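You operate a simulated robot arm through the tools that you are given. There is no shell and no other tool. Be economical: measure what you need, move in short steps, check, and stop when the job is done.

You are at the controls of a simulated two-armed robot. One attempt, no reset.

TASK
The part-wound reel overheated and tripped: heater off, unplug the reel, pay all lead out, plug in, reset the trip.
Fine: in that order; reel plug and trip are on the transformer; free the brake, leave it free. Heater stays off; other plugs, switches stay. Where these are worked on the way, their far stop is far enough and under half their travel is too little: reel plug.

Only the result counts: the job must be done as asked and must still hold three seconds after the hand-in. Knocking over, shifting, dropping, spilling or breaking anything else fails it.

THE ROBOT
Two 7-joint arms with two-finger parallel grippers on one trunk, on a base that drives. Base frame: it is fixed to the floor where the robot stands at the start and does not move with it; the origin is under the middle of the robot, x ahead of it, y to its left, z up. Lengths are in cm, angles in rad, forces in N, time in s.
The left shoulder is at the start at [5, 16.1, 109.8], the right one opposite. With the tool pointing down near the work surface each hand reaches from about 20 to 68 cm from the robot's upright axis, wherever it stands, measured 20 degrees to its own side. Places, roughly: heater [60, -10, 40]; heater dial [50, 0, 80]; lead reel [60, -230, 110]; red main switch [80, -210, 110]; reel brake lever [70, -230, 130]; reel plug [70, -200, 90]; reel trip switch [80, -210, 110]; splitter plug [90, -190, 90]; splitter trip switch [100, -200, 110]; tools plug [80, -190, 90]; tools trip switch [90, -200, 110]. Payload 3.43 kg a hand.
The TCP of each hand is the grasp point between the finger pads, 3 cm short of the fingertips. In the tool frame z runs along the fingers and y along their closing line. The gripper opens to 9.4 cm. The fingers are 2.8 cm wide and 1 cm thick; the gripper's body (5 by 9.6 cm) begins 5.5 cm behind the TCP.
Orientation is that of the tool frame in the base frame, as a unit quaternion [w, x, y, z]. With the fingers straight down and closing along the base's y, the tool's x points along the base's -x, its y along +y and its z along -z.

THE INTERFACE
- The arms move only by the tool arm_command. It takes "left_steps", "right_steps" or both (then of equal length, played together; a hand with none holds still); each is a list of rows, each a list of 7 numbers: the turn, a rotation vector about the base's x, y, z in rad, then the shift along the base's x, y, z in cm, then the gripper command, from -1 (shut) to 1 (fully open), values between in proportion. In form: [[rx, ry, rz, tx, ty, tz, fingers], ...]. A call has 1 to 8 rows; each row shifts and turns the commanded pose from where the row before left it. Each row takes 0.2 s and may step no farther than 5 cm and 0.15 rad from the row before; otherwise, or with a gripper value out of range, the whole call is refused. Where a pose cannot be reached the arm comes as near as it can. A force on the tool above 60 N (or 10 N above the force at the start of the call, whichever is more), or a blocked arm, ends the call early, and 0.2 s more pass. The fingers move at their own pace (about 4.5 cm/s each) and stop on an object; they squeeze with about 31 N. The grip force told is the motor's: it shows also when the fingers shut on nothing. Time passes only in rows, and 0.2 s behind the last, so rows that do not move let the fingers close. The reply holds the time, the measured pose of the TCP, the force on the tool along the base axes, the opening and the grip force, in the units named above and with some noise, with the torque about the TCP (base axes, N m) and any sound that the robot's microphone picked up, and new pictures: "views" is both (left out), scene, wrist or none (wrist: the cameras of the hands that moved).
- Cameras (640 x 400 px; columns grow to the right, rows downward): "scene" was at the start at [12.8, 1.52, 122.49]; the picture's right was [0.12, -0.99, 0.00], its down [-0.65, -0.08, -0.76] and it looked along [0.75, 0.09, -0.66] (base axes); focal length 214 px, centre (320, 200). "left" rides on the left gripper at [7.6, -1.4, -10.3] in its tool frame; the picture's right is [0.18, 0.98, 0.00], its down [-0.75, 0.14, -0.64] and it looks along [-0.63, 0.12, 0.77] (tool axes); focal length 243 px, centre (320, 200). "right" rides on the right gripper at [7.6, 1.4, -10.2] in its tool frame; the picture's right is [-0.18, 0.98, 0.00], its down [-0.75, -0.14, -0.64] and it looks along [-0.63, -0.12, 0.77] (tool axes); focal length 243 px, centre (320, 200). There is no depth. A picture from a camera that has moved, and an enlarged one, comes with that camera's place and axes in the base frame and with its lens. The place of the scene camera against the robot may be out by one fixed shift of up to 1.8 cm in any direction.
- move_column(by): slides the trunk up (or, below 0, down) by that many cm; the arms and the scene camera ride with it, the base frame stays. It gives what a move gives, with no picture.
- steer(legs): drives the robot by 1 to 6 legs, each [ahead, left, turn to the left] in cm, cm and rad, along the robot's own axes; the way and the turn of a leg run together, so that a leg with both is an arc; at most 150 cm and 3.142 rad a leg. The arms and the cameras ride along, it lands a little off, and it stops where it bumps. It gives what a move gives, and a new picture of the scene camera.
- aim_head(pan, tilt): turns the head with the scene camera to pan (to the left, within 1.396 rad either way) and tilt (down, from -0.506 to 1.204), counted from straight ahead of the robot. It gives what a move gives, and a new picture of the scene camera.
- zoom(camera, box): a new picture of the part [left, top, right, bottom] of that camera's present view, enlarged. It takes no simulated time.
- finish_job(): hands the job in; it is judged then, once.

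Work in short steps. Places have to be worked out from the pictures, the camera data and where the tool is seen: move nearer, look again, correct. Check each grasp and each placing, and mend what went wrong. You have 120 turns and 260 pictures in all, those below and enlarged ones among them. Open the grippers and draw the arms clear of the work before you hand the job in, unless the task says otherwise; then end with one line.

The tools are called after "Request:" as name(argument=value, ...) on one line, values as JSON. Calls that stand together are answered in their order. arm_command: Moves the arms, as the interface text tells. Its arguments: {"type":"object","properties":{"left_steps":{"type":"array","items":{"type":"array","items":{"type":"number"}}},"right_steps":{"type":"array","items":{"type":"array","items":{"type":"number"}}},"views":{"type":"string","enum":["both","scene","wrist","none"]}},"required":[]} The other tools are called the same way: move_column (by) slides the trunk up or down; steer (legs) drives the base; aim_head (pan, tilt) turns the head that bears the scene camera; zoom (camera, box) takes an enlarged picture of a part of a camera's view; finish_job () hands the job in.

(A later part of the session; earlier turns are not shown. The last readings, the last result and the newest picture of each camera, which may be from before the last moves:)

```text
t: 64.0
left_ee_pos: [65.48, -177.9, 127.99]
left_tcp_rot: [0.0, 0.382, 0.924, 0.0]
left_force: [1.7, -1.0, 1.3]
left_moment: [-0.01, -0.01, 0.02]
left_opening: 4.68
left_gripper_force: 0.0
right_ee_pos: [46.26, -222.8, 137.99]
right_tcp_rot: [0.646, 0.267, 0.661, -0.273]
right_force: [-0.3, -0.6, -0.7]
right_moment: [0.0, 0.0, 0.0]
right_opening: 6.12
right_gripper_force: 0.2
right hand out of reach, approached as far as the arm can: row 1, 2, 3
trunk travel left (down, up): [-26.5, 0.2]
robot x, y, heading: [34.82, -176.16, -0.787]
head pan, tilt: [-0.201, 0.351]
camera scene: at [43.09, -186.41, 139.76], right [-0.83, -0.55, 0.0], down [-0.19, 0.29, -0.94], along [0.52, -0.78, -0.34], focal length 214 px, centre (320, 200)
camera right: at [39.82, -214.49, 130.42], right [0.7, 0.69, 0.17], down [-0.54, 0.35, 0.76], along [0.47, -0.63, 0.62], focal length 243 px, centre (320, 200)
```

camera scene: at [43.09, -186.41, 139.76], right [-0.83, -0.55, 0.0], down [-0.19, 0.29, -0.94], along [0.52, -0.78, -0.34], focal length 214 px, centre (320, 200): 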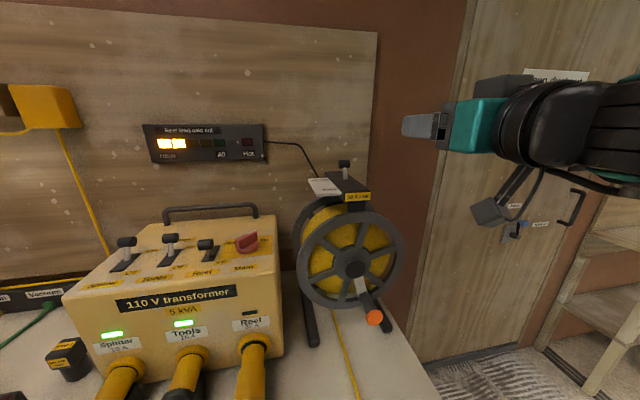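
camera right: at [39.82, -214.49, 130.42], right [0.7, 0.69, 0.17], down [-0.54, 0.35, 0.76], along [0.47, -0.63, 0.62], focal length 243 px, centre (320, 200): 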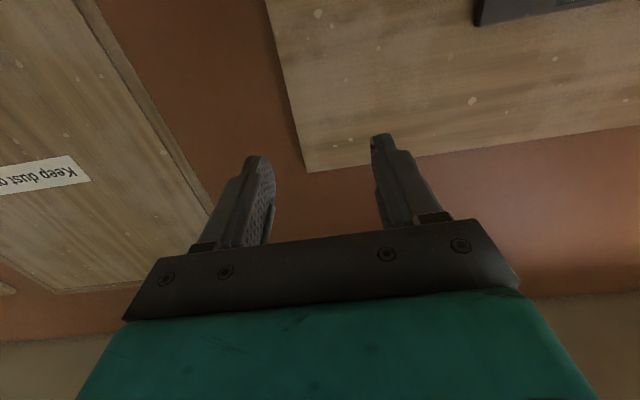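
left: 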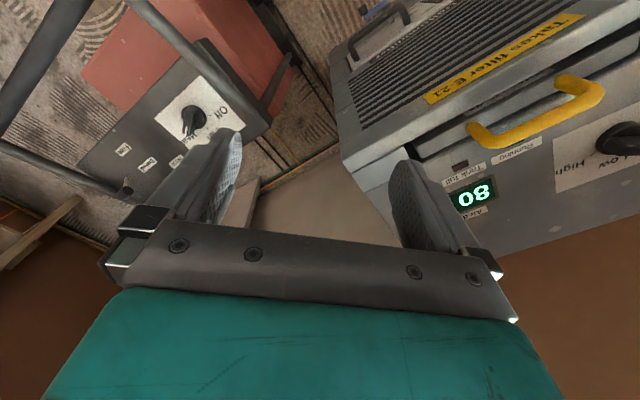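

Tool is now horizontal, but the camera would foul the reel beam; a ~50° downward pitch clears it. I re-pitch the hand and approach in front of and above the lever.

Request:
arm_command(right_steps=[[0.1, 0.1, 0, 1.5, 0, 0.4, 0.1], [0.1, 0.1, 0, 1.5, 0, 0.4, 0.1], [0.1, 0.1, 0, 1.5, 0, 0.4, 0.1], [0.1, 0.1, 0, 1.5, 0, 0.4, 0.1], [0.1, 0.1, 0, 1.5, 0, 0.4, 0.1], [0.1, 0.1, 0, 1.5, 0, 0, 0.1], [0, 0, 0, 0, 0, 0, 0.1]])

```text
t: 65.6
left_ee_pos: [65.37, -177.87, 127.78]
left_tcp_rot: [0.0, 0.382, 0.924, 0.0]
left_force: [-0.8, -0.7, 0.6]
left_moment: [0.01, -0.02, -0.02]
left_opening: 4.7
left_gripper_force: 0.1
right_ee_pos: [55.11, -222.65, 139.94]
right_tcp_rot: [0.318, 0.353, 0.869, -0.136]
right_force: [0.2, -0.2, 0.6]
right_moment: [0.02, -0.02, 0.02]
right_opening: 5.16
right_gripper_force: 0.0
trunk travel left (down, up): [-26.5, 0.2]
robot x, y, heading: [34.87, -176.07, -0.786]
head pan, tilt: [-0.201, 0.351]
camera scene: at [43.04, -186.37, 139.77], right [-0.83, -0.55, 0.0], down [-0.19, 0.29, -0.94], along [0.52, -0.78, -0.34], focal length 214 px, centre (320, 200)
camera right: at [47.29, -212.95, 142.81], right [0.79, 0.61, 0.11], down [0.02, -0.2, 0.98], along [0.62, -0.77, -0.17], focal length 243 px, centre (320, 200)
```

scene: 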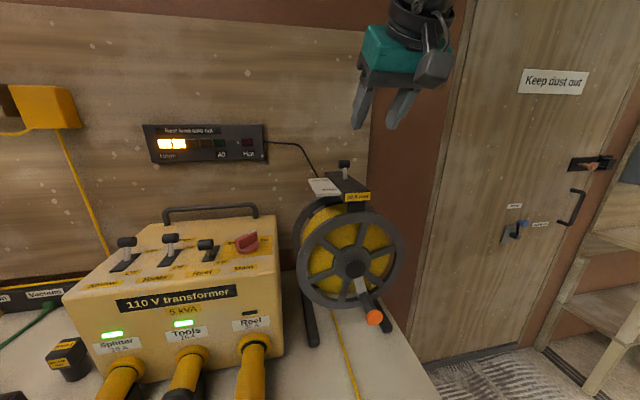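
right: 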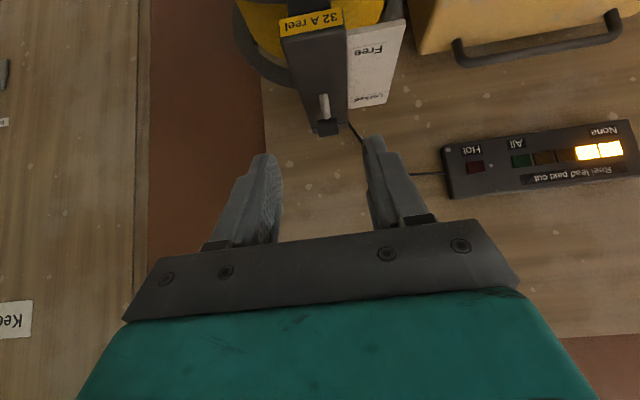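

The wrist view shows the lever head nearly centred. I advance forward and down, then look again.

Request:
arm_command(right_steps=[[0, 0, 0, 2, -1.8, -1.2, 0.1], [0, 0, 0, 2, -1.9, -1.2, 0.1], [0, 0, 0, 1.9, -1.8, -1.2, 0.1], [0, 0, 0, 0, 0, 0, 0.1]])

Request:
zoom(camera="scene", box=[290, 70, 450, 210])

```text
t: 66.6
left_ee_pos: [65.43, -177.82, 127.8]
left_tcp_rot: [0.001, 0.381, 0.925, -0.001]
left_force: [0.2, 0.5, 0.2]
left_moment: [0.0, -0.02, -0.01]
left_opening: 4.69
left_gripper_force: 0.1
right_ee_pos: [61.1, -228.39, 136.37]
right_tcp_rot: [0.319, 0.353, 0.869, -0.136]
right_force: [0.4, 0.0, 0.2]
right_moment: [0.01, 0.0, -0.03]
right_opening: 5.18
right_gripper_force: 0.1
trunk travel left (down, up): [-26.5, 0.2]
robot x, y, heading: [34.69, -176.06, -0.789]
head pan, tilt: [-0.201, 0.351]
camera scene: at [43.06, -186.37, 139.77], right [-0.83, -0.55, 0.0], down [-0.19, 0.29, -0.94], along [0.52, -0.78, -0.34], focal length 214 px, centre (320, 200)
camera right: at [53.22, -218.48, 139.19], right [0.79, 0.61, 0.11], down [0.02, -0.2, 0.98], along [0.61, -0.77, -0.17], focal length 243 px, centre (320, 200)
```

scene: 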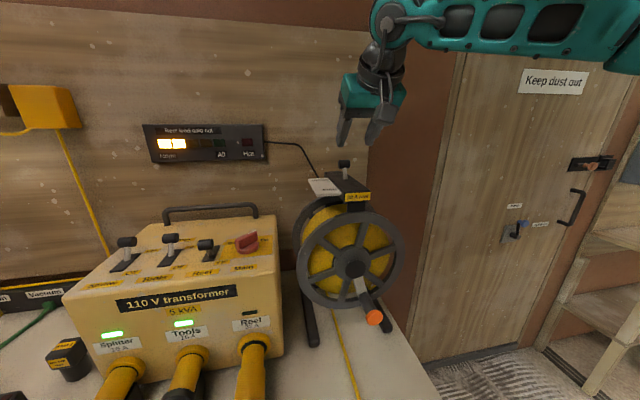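
right: 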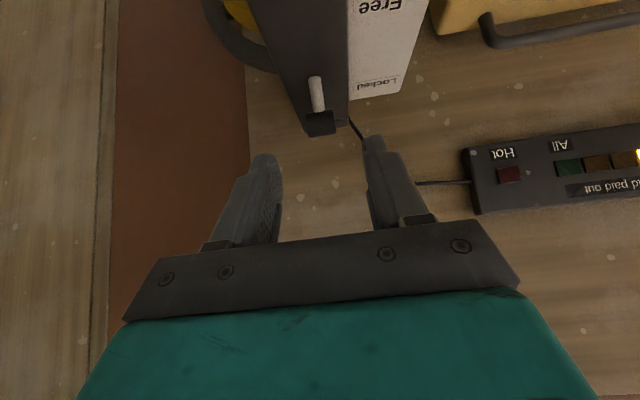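

```text
2.86 times, centred on (370, 140) of scene
camera zoom: at [43.06, -186.37, 139.77], right [-0.83, -0.55, 0.0], down [-0.19, 0.29, -0.94], along [0.52, -0.78, -0.34], focal length 613 px, centre (177, 371)
```

zoom: 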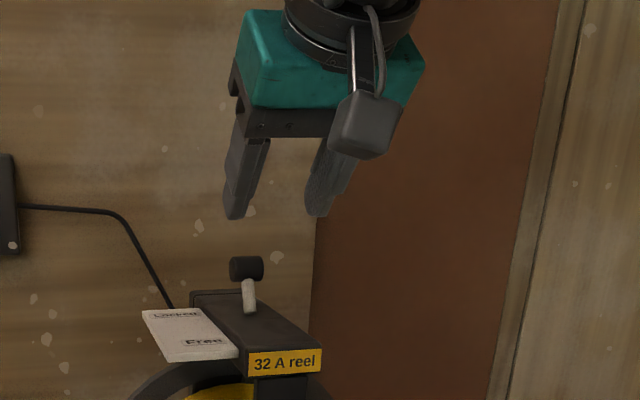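

The head lies along the tool axis about 10–11 cm ahead. Advance 5 cm along it.

Request:
arm_command(right_steps=[[0, 0, 0, 1.15, -1.15, -1.9, 0.1], [0, 0, 0, 1.15, -1.15, -1.9, 0.1], [0, 0, 0, 0, 0, 0, 0.1]])

Request:
zoom(camera="scene", box=[290, 90, 410, 210])

```text
t: 67.4
left_ee_pos: [65.37, -177.91, 127.86]
left_tcp_rot: [0.001, 0.382, 0.924, 0.0]
left_force: [0.3, 0.8, 0.3]
left_moment: [0.0, -0.01, -0.01]
left_opening: 4.7
left_gripper_force: 0.1
right_ee_pos: [63.45, -230.42, 132.6]
right_tcp_rot: [0.32, 0.352, 0.869, -0.135]
right_force: [-0.6, -0.7, -0.3]
right_moment: [0.02, -0.02, 0.0]
right_opening: 5.17
right_gripper_force: 0.1
trunk travel left (down, up): [-26.5, 0.2]
robot x, y, heading: [34.74, -176.24, -0.783]
head pan, tilt: [-0.201, 0.351]
camera scene: at [43.08, -186.4, 139.76], right [-0.83, -0.55, 0.0], down [-0.19, 0.29, -0.94], along [0.52, -0.78, -0.34], focal length 214 px, centre (320, 200)
camera right: at [55.5, -220.75, 135.38], right [0.79, 0.61, 0.11], down [0.02, -0.2, 0.98], along [0.62, -0.77, -0.17], focal length 243 px, centre (320, 200)
```

scene: 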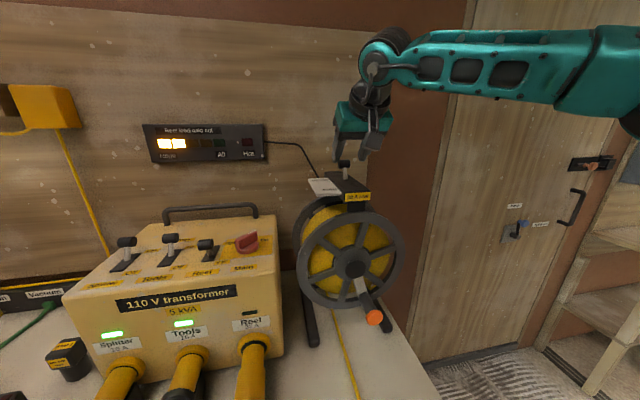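
right: 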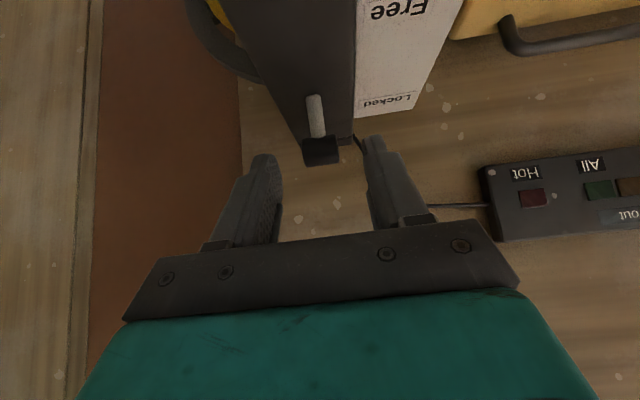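

```text
3.33 times, centred on (350, 150) of scene
camera zoom: at [43.08, -186.4, 139.76], right [-0.83, -0.55, 0.0], down [-0.19, 0.29, -0.94], along [0.52, -0.78, -0.34], focal length 715 px, centre (220, 367)
```

zoom: 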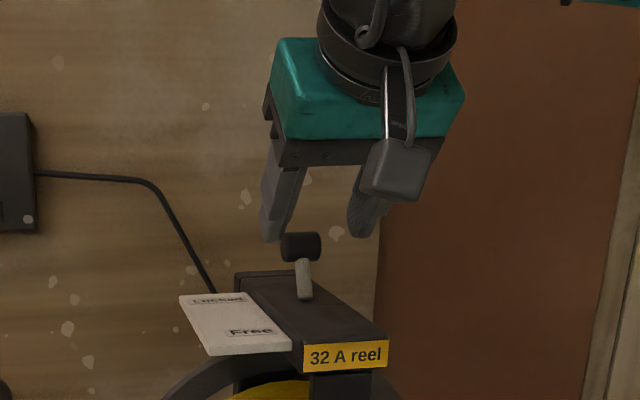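

Head estimate ≈ [66.6,-233.7,128.7]. Advance the remaining way so the head lies between the pads.

Request:
arm_command(right_steps=[[0, 0, 0, 1.0, -1.0, -1.2, 0.1], [0, 0, 0, 0.9, -1.0, -1.1, 0.1], [0, 0, 0, 0, 0, 0, 0.1]])

Request:
zoom(camera="scene", box=[300, 110, 390, 200])

```text
t: 68.2
left_ee_pos: [65.44, -177.87, 127.84]
left_tcp_rot: [0.0, 0.382, 0.924, 0.0]
left_force: [-1.0, -0.4, 0.0]
left_moment: [0.02, 0.02, 0.0]
left_opening: 4.69
left_gripper_force: 0.1
right_ee_pos: [65.0, -232.62, 130.23]
right_tcp_rot: [0.319, 0.353, 0.869, -0.136]
right_force: [0.2, -1.6, 0.6]
right_moment: [-0.01, -0.05, 0.01]
right_opening: 5.17
right_gripper_force: 0.0
trunk travel left (down, up): [-26.5, 0.2]
robot x, y, heading: [34.57, -176.49, -0.784]
head pan, tilt: [-0.201, 0.351]
camera scene: at [43.09, -186.41, 139.76], right [-0.83, -0.55, 0.0], down [-0.19, 0.29, -0.94], along [0.52, -0.78, -0.34], focal length 214 px, centre (320, 200)
camera right: at [57.25, -222.88, 133.03], right [0.79, 0.61, 0.11], down [0.02, -0.2, 0.98], along [0.61, -0.77, -0.17], focal length 243 px, centre (320, 200)
```

scene: 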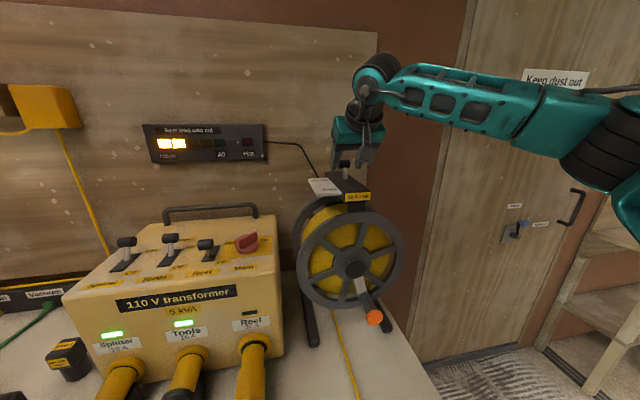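
right: 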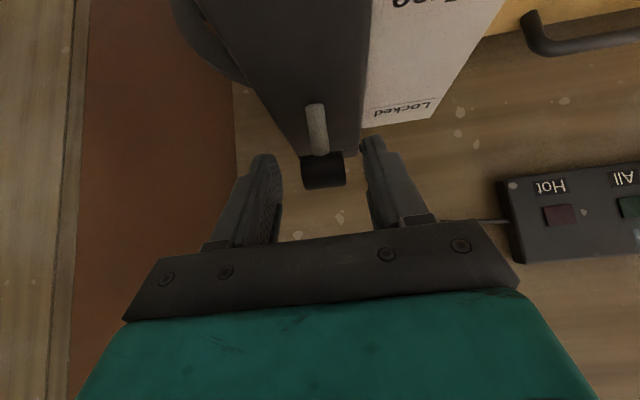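

```text
4.44 times, centred on (345, 155) of scene
camera zoom: at [43.09, -186.41, 139.76], right [-0.83, -0.55, 0.0], down [-0.19, 0.29, -0.94], along [0.52, -0.78, -0.34], focal length 953 px, centre (209, 400)
```

zoom: 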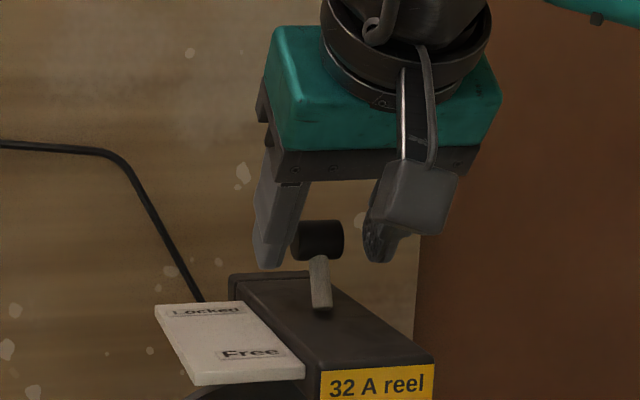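

The head is between the pads; close.

Request:
arm_command(right_steps=[[0, 0, 0, 0.2, -0.1, -0.2, 0.1], [0, 0, 0, 0, 0, 0, -1], [0, 0, 0, 0, 0, 0, -1], [0, 0, 0, 0, 0, 0, -1], [0, 0, 0, 0, 0, 0, -1]], views="wrist")

```text
t: 69.4
left_ee_pos: [65.38, -177.98, 127.82]
left_tcp_rot: [0.0, 0.382, 0.924, 0.001]
left_force: [0.0, -0.5, -0.8]
left_moment: [0.01, 0.01, -0.01]
left_opening: 4.71
left_gripper_force: 0.1
right_ee_pos: [65.28, -232.57, 129.96]
right_tcp_rot: [0.319, 0.352, 0.87, -0.134]
right_force: [1.1, 2.4, -0.4]
right_moment: [0.23, -0.16, -0.21]
right_opening: 2.53
right_gripper_force: 44.9
trunk travel left (down, up): [-26.5, 0.2]
robot x, y, heading: [34.58, -176.13, -0.78]
head pan, tilt: [-0.201, 0.351]
camera right: at [57.42, -222.85, 132.76], right [0.79, 0.61, 0.11], down [0.02, -0.2, 0.98], along [0.62, -0.77, -0.17], focal length 243 px, centre (320, 200)
```

right: 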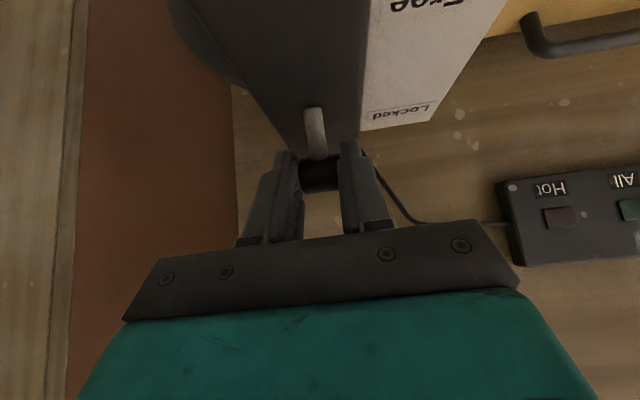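

Gripped. Pull the lever toward the robot (Free).

Request:
arm_command(right_steps=[[0, 0, 0, -0.5, 0.5, 0.2, -1], [0, 0, 0, -0.5, 0.5, 0.1, -1], [0, 0, 0, -0.5, 0.5, 0, -1], [0, 0, 0, -0.5, 0.5, -0.1, -1], [0, 0, 0, -0.5, 0.5, -0.2, -1]])

Request:
zoom(camera="scene", box=[300, 110, 390, 200])

```text
t: 70.6
left_ee_pos: [65.54, -178.04, 127.83]
left_tcp_rot: [0.0, 0.382, 0.924, -0.001]
left_force: [1.2, 0.4, -0.1]
left_moment: [-0.03, -0.01, -0.03]
left_opening: 4.72
left_gripper_force: 0.1
right_ee_pos: [63.05, -230.5, 130.18]
right_tcp_rot: [0.322, 0.353, 0.868, -0.137]
right_force: [13.1, -15.6, 9.3]
right_moment: [-1.0, -1.25, -0.13]
right_opening: 2.55
right_gripper_force: 45.1
trunk travel left (down, up): [-26.5, 0.2]
robot x, y, heading: [34.57, -176.02, -0.785]
head pan, tilt: [-0.201, 0.351]
camera scene: at [43.26, -186.62, 139.75], right [-0.83, -0.55, 0.0], down [-0.19, 0.29, -0.94], along [0.52, -0.78, -0.35], focal length 214 px, centre (320, 200)
camera right: at [55.28, -220.69, 132.93], right [0.79, 0.61, 0.11], down [0.01, -0.2, 0.98], along [0.61, -0.77, -0.17], focal length 243 px, centre (320, 200)
```

scene: 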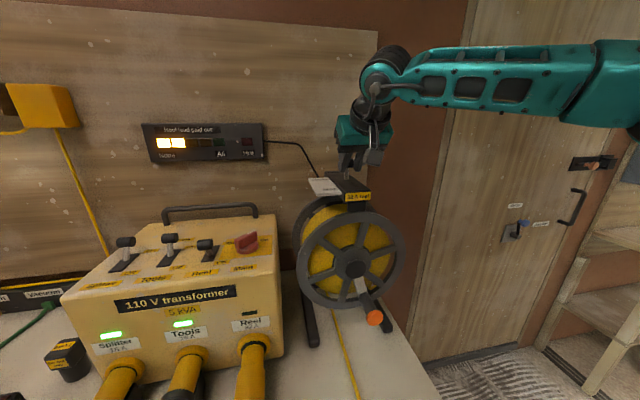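
right: 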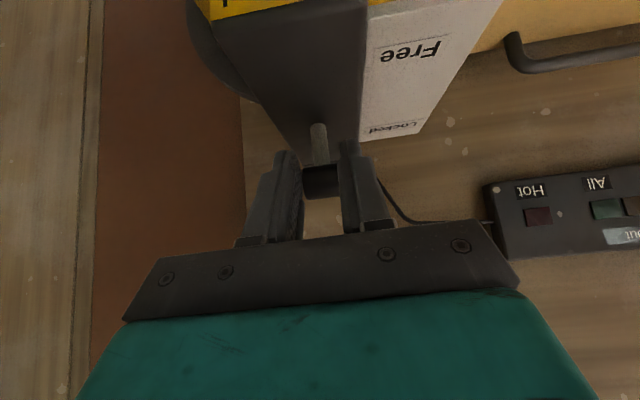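

```text
4.44 times, centred on (345, 155) of scene
camera zoom: at [43.26, -186.62, 139.75], right [-0.83, -0.55, 0.0], down [-0.19, 0.29, -0.94], along [0.52, -0.78, -0.35], focal length 953 px, centre (209, 400)
```

zoom: 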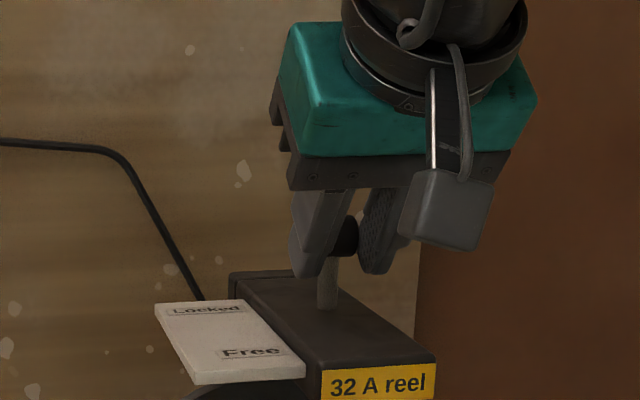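

The lever is about upright; continue pulling forward and slightly down.

Request:
arm_command(right_steps=[[0, 0, 0, -0.5, 0.5, 0, -1], [0, 0, 0, -0.5, 0.5, -0.2, -1], [0, 0, 0, -0.5, 0.5, -0.3, -1], [0, 0, 0, -0.5, 0.5, -0.4, -1], [0, 0, 0, -0.4, 0.4, -0.4, -1]], views="wrist")

Request:
zoom(camera="scene", box=[300, 110, 390, 200])

```text
t: 71.8
left_ee_pos: [65.44, -177.85, 127.84]
left_tcp_rot: [0.0, 0.382, 0.924, 0.0]
left_force: [0.2, 0.4, -0.1]
left_moment: [-0.02, 0.04, 0.01]
left_opening: 4.69
left_gripper_force: 0.0
right_ee_pos: [60.56, -227.71, 128.64]
right_tcp_rot: [0.316, 0.353, 0.87, -0.135]
right_force: [0.0, -0.4, 0.2]
right_moment: [0.0, 0.03, 0.01]
right_opening: 0.0
right_gripper_force: 33.1
trunk travel left (down, up): [-26.5, 0.2]
robot x, y, heading: [34.72, -176.26, -0.786]
head pan, tilt: [-0.201, 0.351]
camera right: at [52.68, -217.94, 131.44], right [0.79, 0.61, 0.11], down [0.02, -0.2, 0.98], along [0.61, -0.77, -0.18], focal length 243 px, centre (320, 200)
```

right: 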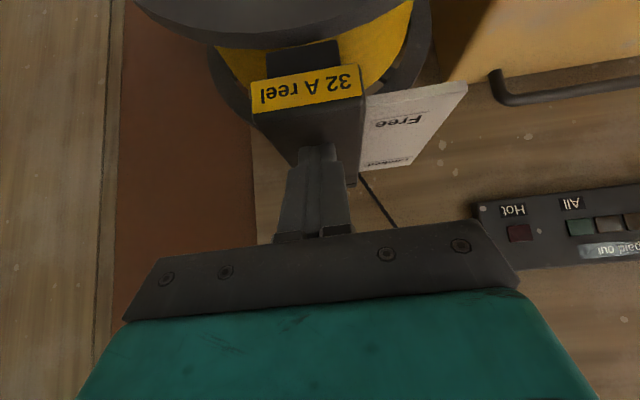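

```text
4.44 times, centred on (345, 155) of scene
camera zoom: at [43.12, -186.42, 139.74], right [-0.83, -0.55, 0.0], down [-0.19, 0.29, -0.94], along [0.52, -0.78, -0.34], focal length 953 px, centre (209, 400)
```

zoom: 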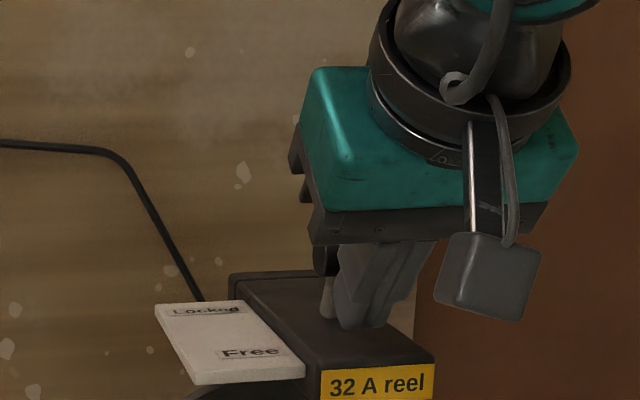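

The fingers slipped off the head; lift clear and look at the lever.

Request:
arm_command(right_steps=[[0, 0, 0, -1.5, 1.5, 2, -1], [0, 0, 0, -1.5, 1.5, 3, 0], [0, 0, 0, -1, 1, 3, 0.1]], views="wrist")

Request:
zoom(camera="scene", box=[300, 110, 390, 200])

```text
t: 72.6
left_ee_pos: [65.39, -178.0, 127.8]
left_tcp_rot: [0.0, 0.383, 0.924, 0.0]
left_force: [0.5, -0.1, -0.2]
left_moment: [0.03, -0.01, 0.03]
left_opening: 4.7
left_gripper_force: 0.0
right_ee_pos: [56.54, -223.55, 136.58]
right_tcp_rot: [0.319, 0.352, 0.869, -0.136]
right_force: [-0.1, -0.1, -0.2]
right_moment: [-0.01, -0.04, -0.02]
right_opening: 4.91
right_gripper_force: 0.0
trunk travel left (down, up): [-26.5, 0.2]
robot x, y, heading: [34.6, -176.48, -0.785]
head pan, tilt: [-0.201, 0.351]
camera right: at [48.64, -213.99, 139.51], right [0.79, 0.61, 0.11], down [0.02, -0.2, 0.98], along [0.61, -0.77, -0.17], focal length 243 px, centre (320, 200)
```

right: 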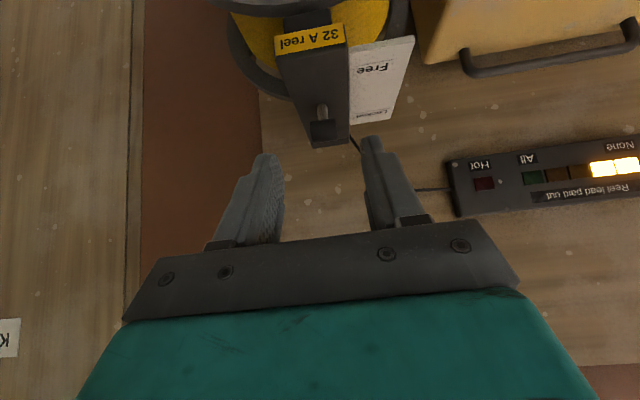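

```text
4.44 times, centred on (345, 155) of scene
camera zoom: at [43.07, -186.38, 139.76], right [-0.83, -0.55, 0.0], down [-0.19, 0.29, -0.94], along [0.52, -0.78, -0.34], focal length 953 px, centre (209, 400)
```

zoom: 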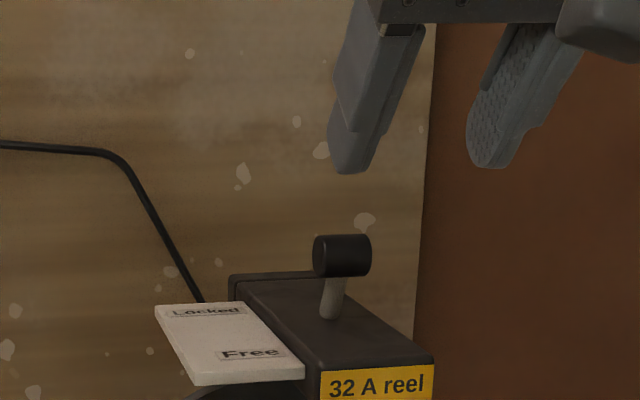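

The lever now leans to Free. To make sure it's at its stop, I regrip deeper and pull once more.

Request:
arm_command(right_steps=[[0, 0, 0, 1.8, -2.1, -1.2, 0.1], [0, 0, 0, 1.8, -2.1, -1.3, 0.1], [0, 0, 0, 1.3, -1.3, -2.2, 0.1], [0, 0, 0, 1.3, -1.3, -2.4, 0.1], [0, 0, 0, 0, 0, 0, -1], [0, 0, 0, 0, 0, 0, -1], [0, 0, 0, 0, 0, 0, -1]], views="wrist")

Request:
zoom(camera="scene", box=[300, 110, 390, 200])

```text
t: 74.2
left_ee_pos: [65.6, -177.76, 127.7]
left_tcp_rot: [0.0, 0.382, 0.924, -0.001]
left_force: [0.0, 0.1, 0.3]
left_moment: [0.0, 0.01, 0.04]
left_opening: 4.71
left_gripper_force: 0.0
right_ee_pos: [63.0, -230.27, 129.65]
right_tcp_rot: [0.318, 0.351, 0.87, -0.134]
right_force: [10.6, 7.4, -3.1]
right_moment: [0.3, -0.4, -0.12]
right_opening: 2.6
right_gripper_force: 40.6
trunk travel left (down, up): [-26.5, 0.2]
robot x, y, heading: [34.51, -176.6, -0.784]
head pan, tilt: [-0.201, 0.351]
camera right: at [55.09, -220.57, 132.4], right [0.79, 0.61, 0.11], down [0.02, -0.2, 0.98], along [0.62, -0.77, -0.17], focal length 243 px, centre (320, 200)
```

right: 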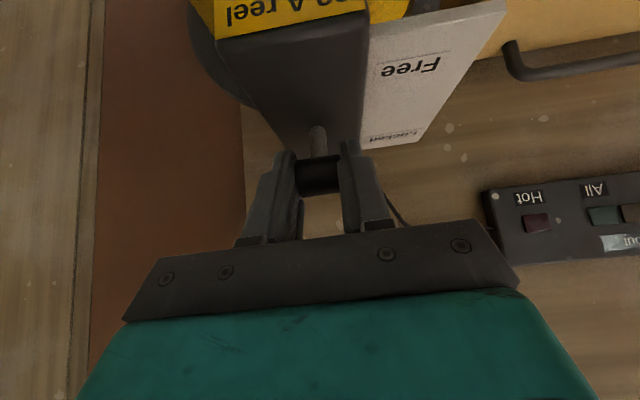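

```text
4.44 times, centred on (345, 155) of scene
camera zoom: at [43.33, -186.31, 139.75], right [-0.83, -0.55, 0.0], down [-0.19, 0.29, -0.94], along [0.52, -0.78, -0.34], focal length 953 px, centre (209, 400)
```

zoom: 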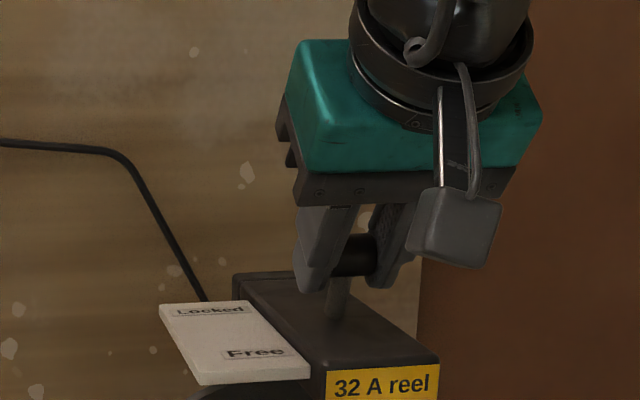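

Pull again in small rows.

Request:
arm_command(right_steps=[[0, 0, 0, -0.35, 0.35, -0.15, -1], [0, 0, 0, -0.35, 0.35, -0.25, -1], [0, 0, 0, -0.35, 0.35, -0.25, -1], [0, 0, 0, -0.3, 0.3, -0.25, -1]], views="wrist")

Request:
zoom(camera="scene", box=[300, 110, 390, 200])

```text
t: 75.2
left_ee_pos: [66.02, -177.98, 127.71]
left_tcp_rot: [-0.003, 0.382, 0.924, -0.001]
left_force: [0.1, -0.3, -0.7]
left_moment: [0.02, 0.02, -0.01]
left_opening: 4.7
left_gripper_force: 0.0
right_ee_pos: [62.15, -229.4, 129.08]
right_tcp_rot: [0.326, 0.35, 0.868, -0.135]
right_force: [33.6, -14.3, 20.0]
right_moment: [-0.64, -0.7, -0.21]
right_opening: 2.59
right_gripper_force: 44.8
trunk travel left (down, up): [-26.5, 0.2]
robot x, y, heading: [34.48, -176.74, -0.785]
head pan, tilt: [-0.201, 0.351]
camera right: at [54.13, -219.65, 131.71], right [0.78, 0.61, 0.11], down [0.01, -0.2, 0.98], along [0.62, -0.77, -0.16], focal length 243 px, centre (320, 200)
```

right: 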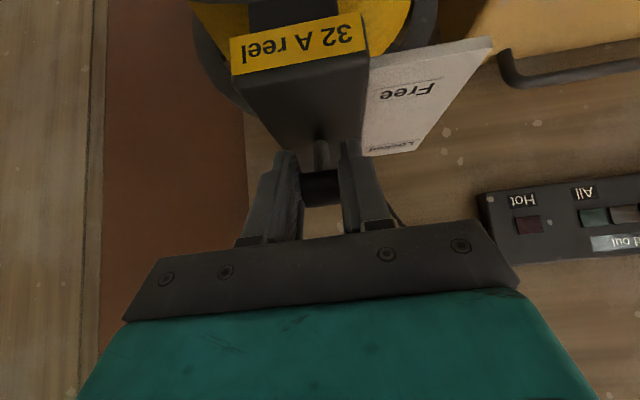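

```text
4.44 times, centred on (345, 155) of scene
camera zoom: at [43.6, -186.48, 139.73], right [-0.83, -0.55, 0.0], down [-0.19, 0.29, -0.94], along [0.52, -0.78, -0.35], focal length 953 px, centre (209, 400)
```

zoom: 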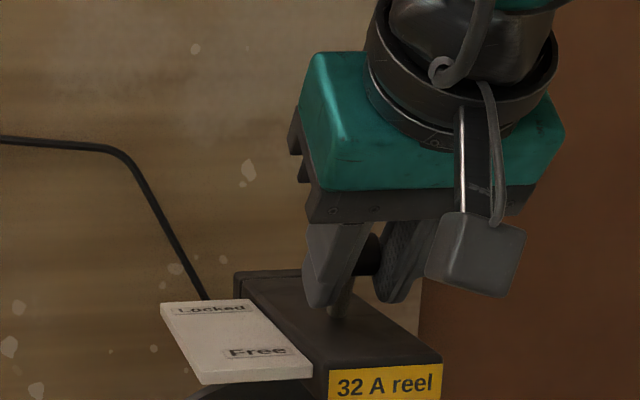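

Force ~42 N, likely the stop. Release, withdraw and view.

Request:
arm_command(right_steps=[[0, 0, 0, 0, 0, 0, 0.1], [0, 0, 0, 0, 0, 0, 0.1], [0, 0, 0, -1.2, 1.2, 2, 0.1], [0, 0, 0, -1.5, 1.5, 3, 0.1], [0, 0, 0, -1.5, 1.5, 2, 0.1]], views="wrist")

Request:
zoom(camera="scene", box=[300, 110, 390, 200])

```text
t: 76.4
left_ee_pos: [65.34, -177.87, 127.9]
left_tcp_rot: [0.001, 0.382, 0.924, -0.001]
left_force: [-0.3, -0.4, -1.1]
left_moment: [-0.02, -0.04, 0.0]
left_opening: 4.71
left_gripper_force: 0.0
right_ee_pos: [57.18, -224.94, 135.61]
right_tcp_rot: [0.318, 0.353, 0.869, -0.136]
right_force: [-0.9, 0.8, 0.4]
right_moment: [-0.01, -0.01, 0.02]
right_opening: 5.18
right_gripper_force: 0.1
trunk travel left (down, up): [-26.5, 0.2]
robot x, y, heading: [34.83, -176.37, -0.786]
head pan, tilt: [-0.201, 0.351]
camera right: at [49.27, -215.25, 138.52], right [0.79, 0.61, 0.11], down [0.02, -0.2, 0.98], along [0.61, -0.77, -0.17], focal length 243 px, centre (320, 200)
```

right: 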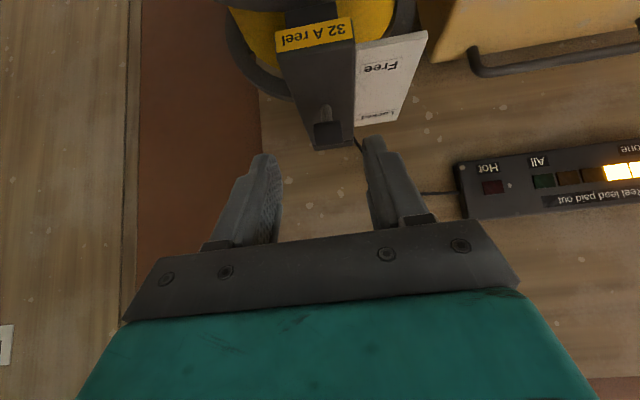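

```text
4.44 times, centred on (345, 155) of scene
camera zoom: at [43.05, -186.37, 139.77], right [-0.83, -0.55, 0.0], down [-0.19, 0.29, -0.94], along [0.52, -0.78, -0.34], focal length 953 px, centre (209, 400)
```

zoom: 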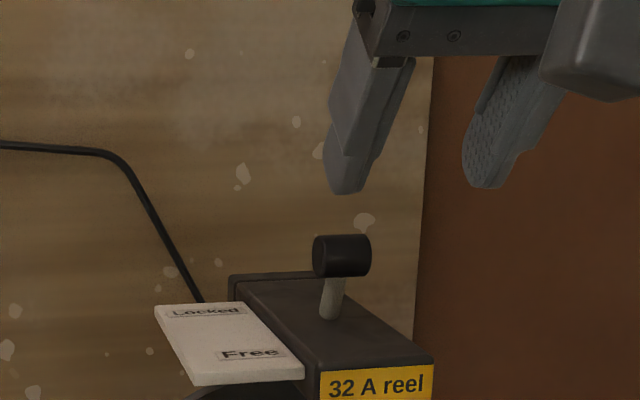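

The lever rests where it did after the first pull: fully Free. Now the crank: back off, lower the trunk 12 cm and look at the knob.

Request:
arm_command(right_steps=[[0, 0, 0, -3, 3, 0, 0.1], [0, 0, 0, -3, 3, 0, 0.1]], views="none")

Request:
move_column(by=-12)

Request:
arm_command(right_steps=[[0, 0, 0, -1.5, 1.5, -4, 0.1], [0, 0, 0, -1, 1, -4, 0.1], [0, 0, 0, 0, 0, 0, 0.1]])

```text
t: 77.0
left_ee_pos: [65.35, -177.91, 127.84]
left_tcp_rot: [0.001, 0.382, 0.924, -0.001]
left_force: [-0.2, 0.1, -0.1]
left_moment: [-0.02, 0.01, -0.02]
left_opening: 4.7
left_gripper_force: 0.0
right_ee_pos: [51.29, -219.03, 135.57]
right_tcp_rot: [0.319, 0.353, 0.869, -0.135]
right_force: [0.1, -0.3, 0.1]
right_moment: [-0.01, 0.01, 0.01]
right_opening: 5.16
right_gripper_force: 0.0
trunk travel left (down, up): [-26.5, 0.2]
robot x, y, heading: [34.51, -176.11, -0.783]
head pan, tilt: [-0.201, 0.351]
```

```text
t: 78.5
left_ee_pos: [65.26, -177.92, 115.84]
left_tcp_rot: [-0.001, 0.382, 0.924, 0.0]
left_force: [-0.1, 0.6, -0.3]
left_moment: [0.05, 0.0, 0.0]
left_opening: 4.69
left_gripper_force: 0.2
right_ee_pos: [51.43, -219.07, 123.75]
right_tcp_rot: [0.319, 0.352, 0.87, -0.135]
right_force: [-0.7, -0.2, -0.8]
right_moment: [0.02, -0.02, -0.01]
right_opening: 5.18
right_gripper_force: 0.2
trunk travel left (down, up): [-14.5, 12.2]
robot x, y, heading: [34.75, -176.5, -0.788]
head pan, tilt: [-0.201, 0.351]
```

```text
t: 79.3
left_ee_pos: [65.42, -177.84, 115.9]
left_tcp_rot: [0.0, 0.382, 0.924, 0.0]
left_force: [0.5, -0.5, 0.4]
left_moment: [0.03, 0.0, 0.01]
left_opening: 4.72
left_gripper_force: 0.1
right_ee_pos: [48.96, -216.61, 115.71]
right_tcp_rot: [0.319, 0.353, 0.869, -0.136]
right_force: [0.0, 0.2, 0.9]
right_moment: [0.01, 0.01, -0.05]
right_opening: 5.14
right_gripper_force: 0.1
trunk travel left (down, up): [-14.5, 12.2]
robot x, y, heading: [34.47, -176.31, -0.79]
head pan, tilt: [-0.201, 0.351]
camera scene: at [43.1, -186.43, 127.76], right [-0.83, -0.55, 0.0], down [-0.19, 0.29, -0.94], along [0.52, -0.78, -0.34], focal length 214 px, centre (320, 200)
camera right: at [41.04, -206.8, 118.44], right [0.79, 0.61, 0.11], down [0.02, -0.2, 0.98], along [0.62, -0.77, -0.17], focal length 243 px, centre (320, 200)
```

scene: 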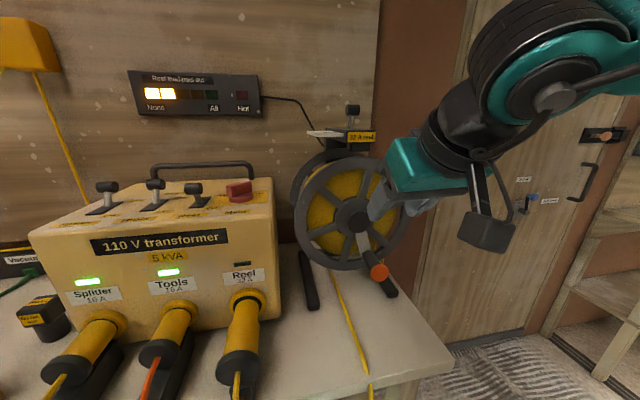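
right: 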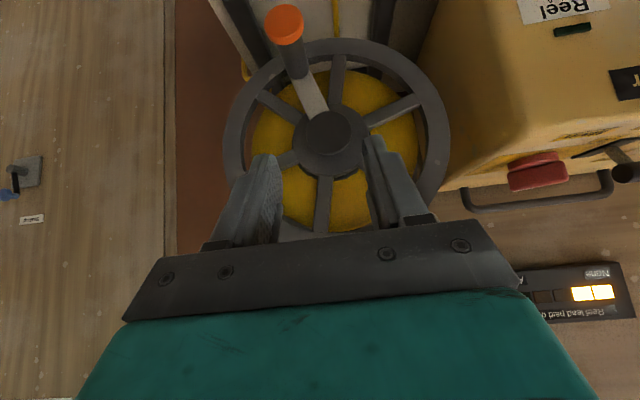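

Hub ≈ [56.3,-222.8,109], knob shaft ≈ [51.5,-221,102.5] (crank radius ~7). I go to a pre-grasp pose 7 cm short along the tool axis.

Request:
arm_command(right_steps=[[0, 0, 0, -0.3, -0.6, -4, 0.1], [0, 0, 0, -0.3, -0.7, -3.9, 0.1], [0, 0, 0, 0, 0, 0, 0.1]])

```text
t: 80.1
left_ee_pos: [65.41, -177.88, 115.81]
left_tcp_rot: [0.0, 0.382, 0.924, 0.0]
left_force: [0.3, 0.0, -0.6]
left_moment: [0.02, 0.0, 0.04]
left_opening: 4.72
left_gripper_force: 0.0
right_ee_pos: [48.34, -218.0, 107.77]
right_tcp_rot: [0.318, 0.353, 0.869, -0.135]
right_force: [-0.5, -0.5, -0.3]
right_moment: [-0.01, 0.01, -0.02]
right_opening: 5.15
right_gripper_force: 0.1
trunk travel left (down, up): [-14.5, 12.2]
robot x, y, heading: [34.7, -176.29, -0.786]
head pan, tilt: [-0.201, 0.351]
camera scene: at [43.1, -186.42, 127.76], right [-0.83, -0.55, 0.0], down [-0.19, 0.29, -0.94], along [0.52, -0.78, -0.34], focal length 214 px, centre (320, 200)
camera right: at [40.42, -208.2, 110.54], right [0.79, 0.61, 0.11], down [0.02, -0.2, 0.98], along [0.62, -0.77, -0.17], focal length 243 px, centre (320, 200)
```

scene: 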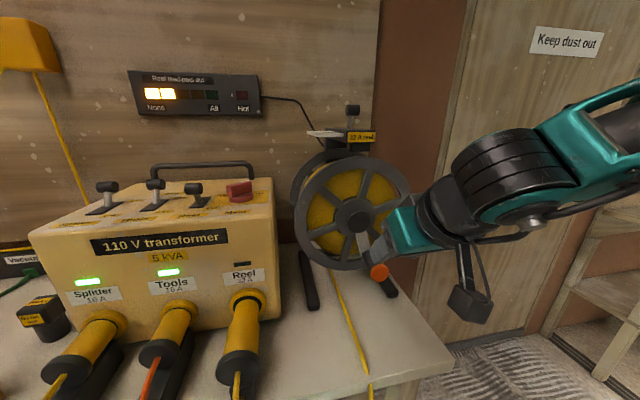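
right: 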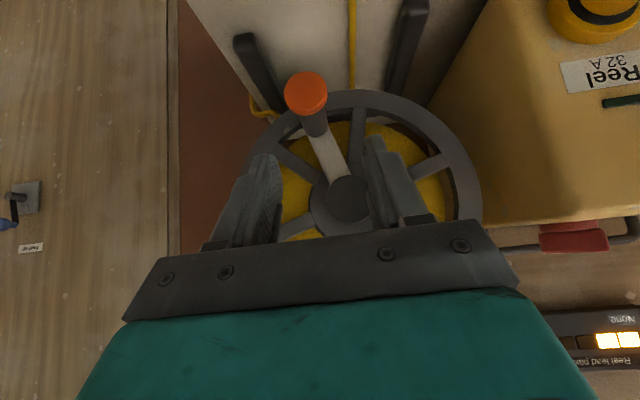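

Triangulated again: knob end ≈ [52.2,-223.3,97.7], hub ≈ [61.4,-228.5,106]. Advance 6 cm along the axis and recheck.

Request:
arm_command(right_steps=[[0, 0, 0, 1.2, -1.6, -2.3, 0.1], [0, 0, 0, 1.2, -1.6, -2.3, 0.1], [0, 0, 0, 0, 0, 0, 0.1]])

```text
t: 80.9
left_ee_pos: [65.41, -177.92, 115.76]
left_tcp_rot: [0.0, 0.382, 0.924, 0.0]
left_force: [-0.1, -0.4, 0.4]
left_moment: [-0.01, 0.0, -0.03]
left_opening: 4.71
left_gripper_force: 0.0
right_ee_pos: [50.76, -221.07, 103.04]
right_tcp_rot: [0.318, 0.353, 0.869, -0.136]
right_force: [0.1, -0.3, -0.7]
right_moment: [-0.01, 0.01, -0.02]
right_opening: 5.16
right_gripper_force: 0.1
trunk travel left (down, up): [-14.5, 12.2]
robot x, y, heading: [34.35, -176.69, -0.786]
head pan, tilt: [-0.201, 0.351]
camera scene: at [43.09, -186.42, 127.76], right [-0.83, -0.55, 0.0], down [-0.19, 0.29, -0.94], along [0.52, -0.78, -0.34], focal length 214 px, centre (320, 200)
camera right: at [42.78, -211.34, 105.96], right [0.79, 0.61, 0.11], down [0.02, -0.2, 0.98], along [0.61, -0.77, -0.17], focal length 243 px, centre (320, 200)
```

scene: 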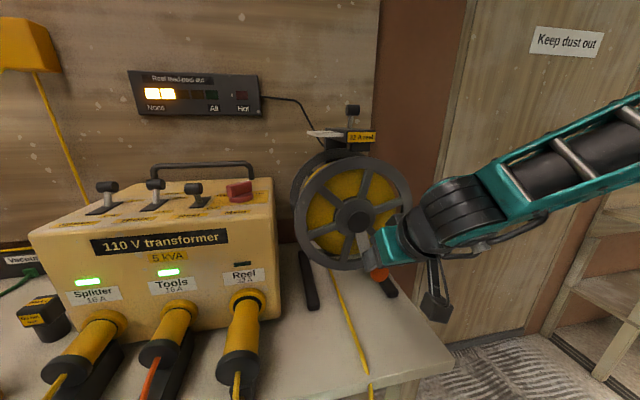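
right: 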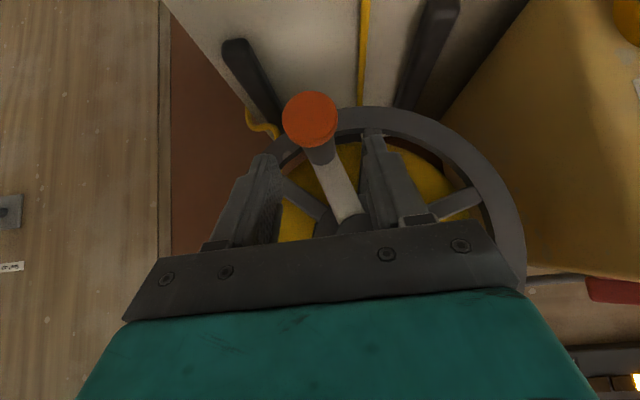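

Knob end ≈ [52,-223,97.9]. I open wider and move so the pads straddle the shaft behind the orange cap.

Request:
arm_command(right_steps=[[0, 0, 0, 0, 0, 0, 0.55], [0, 0, 0, 0.9, -1.0, -1.7, 0.55], [0, 0, 0, 0.8, -1.1, -1.7, 0.55], [0, 0, 0, 0.8, -1.1, -1.6, 0.55], [0, 0, 0, 0, 0, 0, 0.55]])

Request:
zoom(camera="scene", box=[330, 180, 450, 300])

```text
t: 82.1
left_ee_pos: [65.46, -177.84, 115.81]
left_tcp_rot: [0.001, 0.382, 0.924, 0.0]
left_force: [-0.2, 0.1, -0.2]
left_moment: [0.02, 0.02, 0.0]
left_opening: 4.69
left_gripper_force: 0.0
right_ee_pos: [53.11, -224.32, 98.19]
right_tcp_rot: [0.319, 0.353, 0.869, -0.136]
right_force: [-0.5, 0.5, -0.2]
right_moment: [-0.03, 0.0, -0.01]
right_opening: 7.31
right_gripper_force: 0.0
trunk travel left (down, up): [-14.5, 12.2]
robot x, y, heading: [34.75, -176.58, -0.787]
head pan, tilt: [-0.201, 0.351]
camera scene: at [43.1, -186.42, 127.76], right [-0.83, -0.55, 0.0], down [-0.19, 0.29, -0.94], along [0.52, -0.78, -0.34], focal length 214 px, centre (320, 200)
camera right: at [45.27, -214.5, 100.97], right [0.79, 0.61, 0.11], down [0.02, -0.2, 0.98], along [0.62, -0.77, -0.17], focal length 243 px, centre (320, 200)
```

scene: 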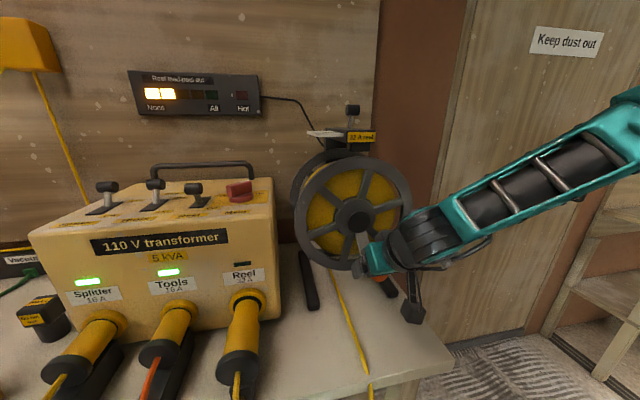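
right: 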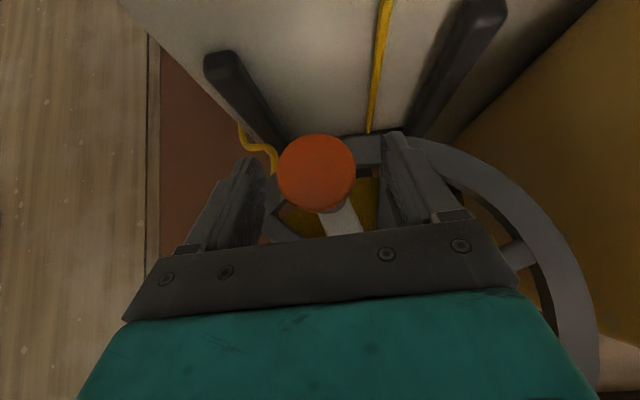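

```text
3.33 times, centred on (390, 240) of scene
camera zoom: at [43.1, -186.42, 127.76], right [-0.83, -0.55, 0.0], down [-0.19, 0.29, -0.94], along [0.52, -0.78, -0.34], focal length 715 px, centre (87, 67)
```

zoom: 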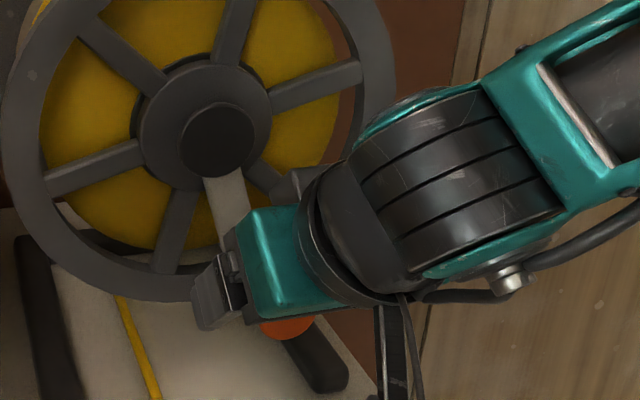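

Cap is just before the TCP; shift 1 cm further inward and close on the shaft.

Request:
arm_command(right_steps=[[0, 0, 0, 0.7, -0.7, 0, 0.55], [0, 0, 0, 0, 0, 0, -1], [0, 0, 0, 0, 0, 0, -1], [0, 0, 0, 0, 0, 0, -1], [0, 0, 0, 0, 0, 0, -1]], views="wrist")

```text
t: 83.3
left_ee_pos: [65.52, -177.87, 115.79]
left_tcp_rot: [0.0, 0.381, 0.924, 0.001]
left_force: [0.4, -0.1, 0.1]
left_moment: [-0.01, 0.02, -0.02]
left_opening: 4.69
left_gripper_force: 0.1
right_ee_pos: [54.15, -225.19, 98.4]
right_tcp_rot: [0.322, 0.353, 0.868, -0.137]
right_force: [12.2, -8.9, 12.5]
right_moment: [0.4, 0.29, -0.59]
right_opening: 3.31
right_gripper_force: 43.8
trunk travel left (down, up): [-14.5, 12.2]
robot x, y, heading: [34.72, -176.45, -0.786]
head pan, tilt: [-0.201, 0.351]
camera right: at [46.24, -215.34, 101.16], right [0.79, 0.6, 0.11], down [0.01, -0.2, 0.98], along [0.61, -0.77, -0.16], focal length 243 px, centre (320, 200)
```

right: 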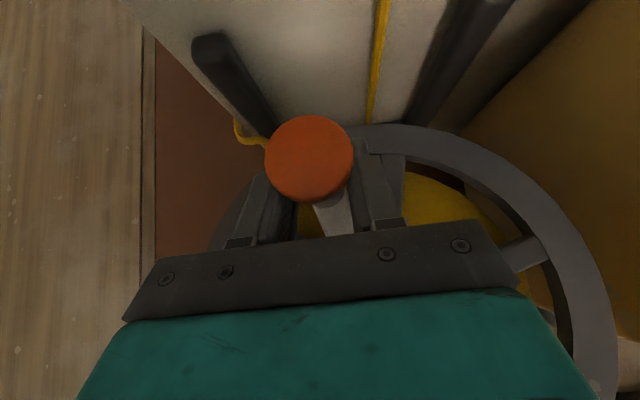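

Shaft gripped. I try cranking counter-clockwise (seen from the front) about 50° and read forces and path.

Request:
arm_command(right_steps=[[0, 0, 0, -1.06, -1.06, 0.74, -1], [0, 0, 0, -0.93, -0.93, 1.03, -1], [0, 0, 0, -0.76, -0.76, 1.28, -1], [0, 0, 0, -0.56, -0.56, 1.47, -1]])

```text
t: 84.3
left_ee_pos: [65.49, -178.09, 115.8]
left_tcp_rot: [-0.001, 0.382, 0.924, -0.001]
left_force: [0.1, -0.6, -0.4]
left_moment: [-0.02, 0.02, 0.02]
left_opening: 4.7
left_gripper_force: 0.0
right_ee_pos: [50.45, -228.5, 102.47]
right_tcp_rot: [0.317, 0.354, 0.869, -0.137]
right_force: [15.1, -11.6, -5.5]
right_moment: [-0.62, -0.31, 0.08]
right_opening: 3.08
right_gripper_force: 45.1
trunk travel left (down, up): [-14.5, 12.2]
robot x, y, heading: [34.78, -176.53, -0.785]
head pan, tilt: [-0.201, 0.351]
camera scene: at [43.25, -186.61, 127.71], right [-0.83, -0.55, 0.0], down [-0.19, 0.29, -0.94], along [0.52, -0.78, -0.35], focal length 214 px, centre (320, 200)
camera right: at [42.65, -218.68, 105.34], right [0.79, 0.6, 0.11], down [0.02, -0.2, 0.98], along [0.61, -0.77, -0.18], focal length 243 px, centre (320, 200)
```

scene: 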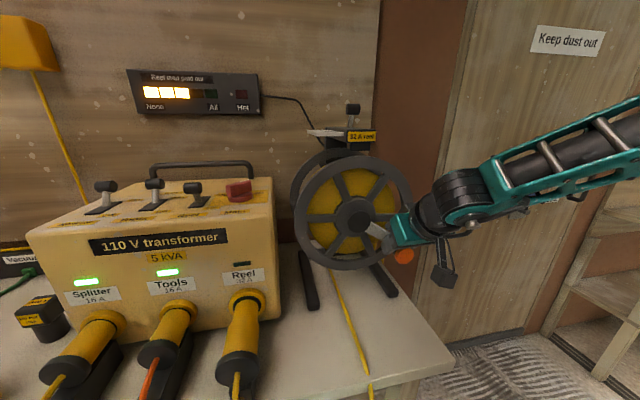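
right: 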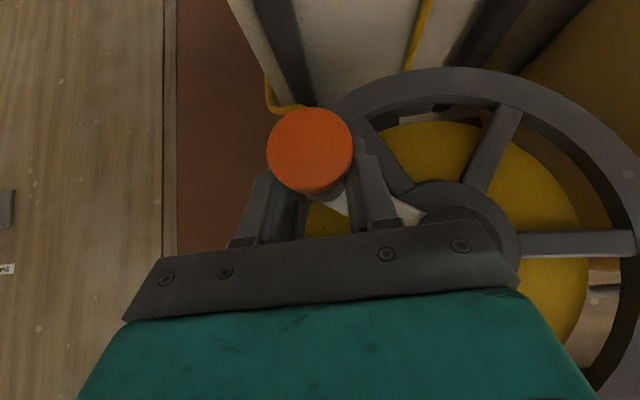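

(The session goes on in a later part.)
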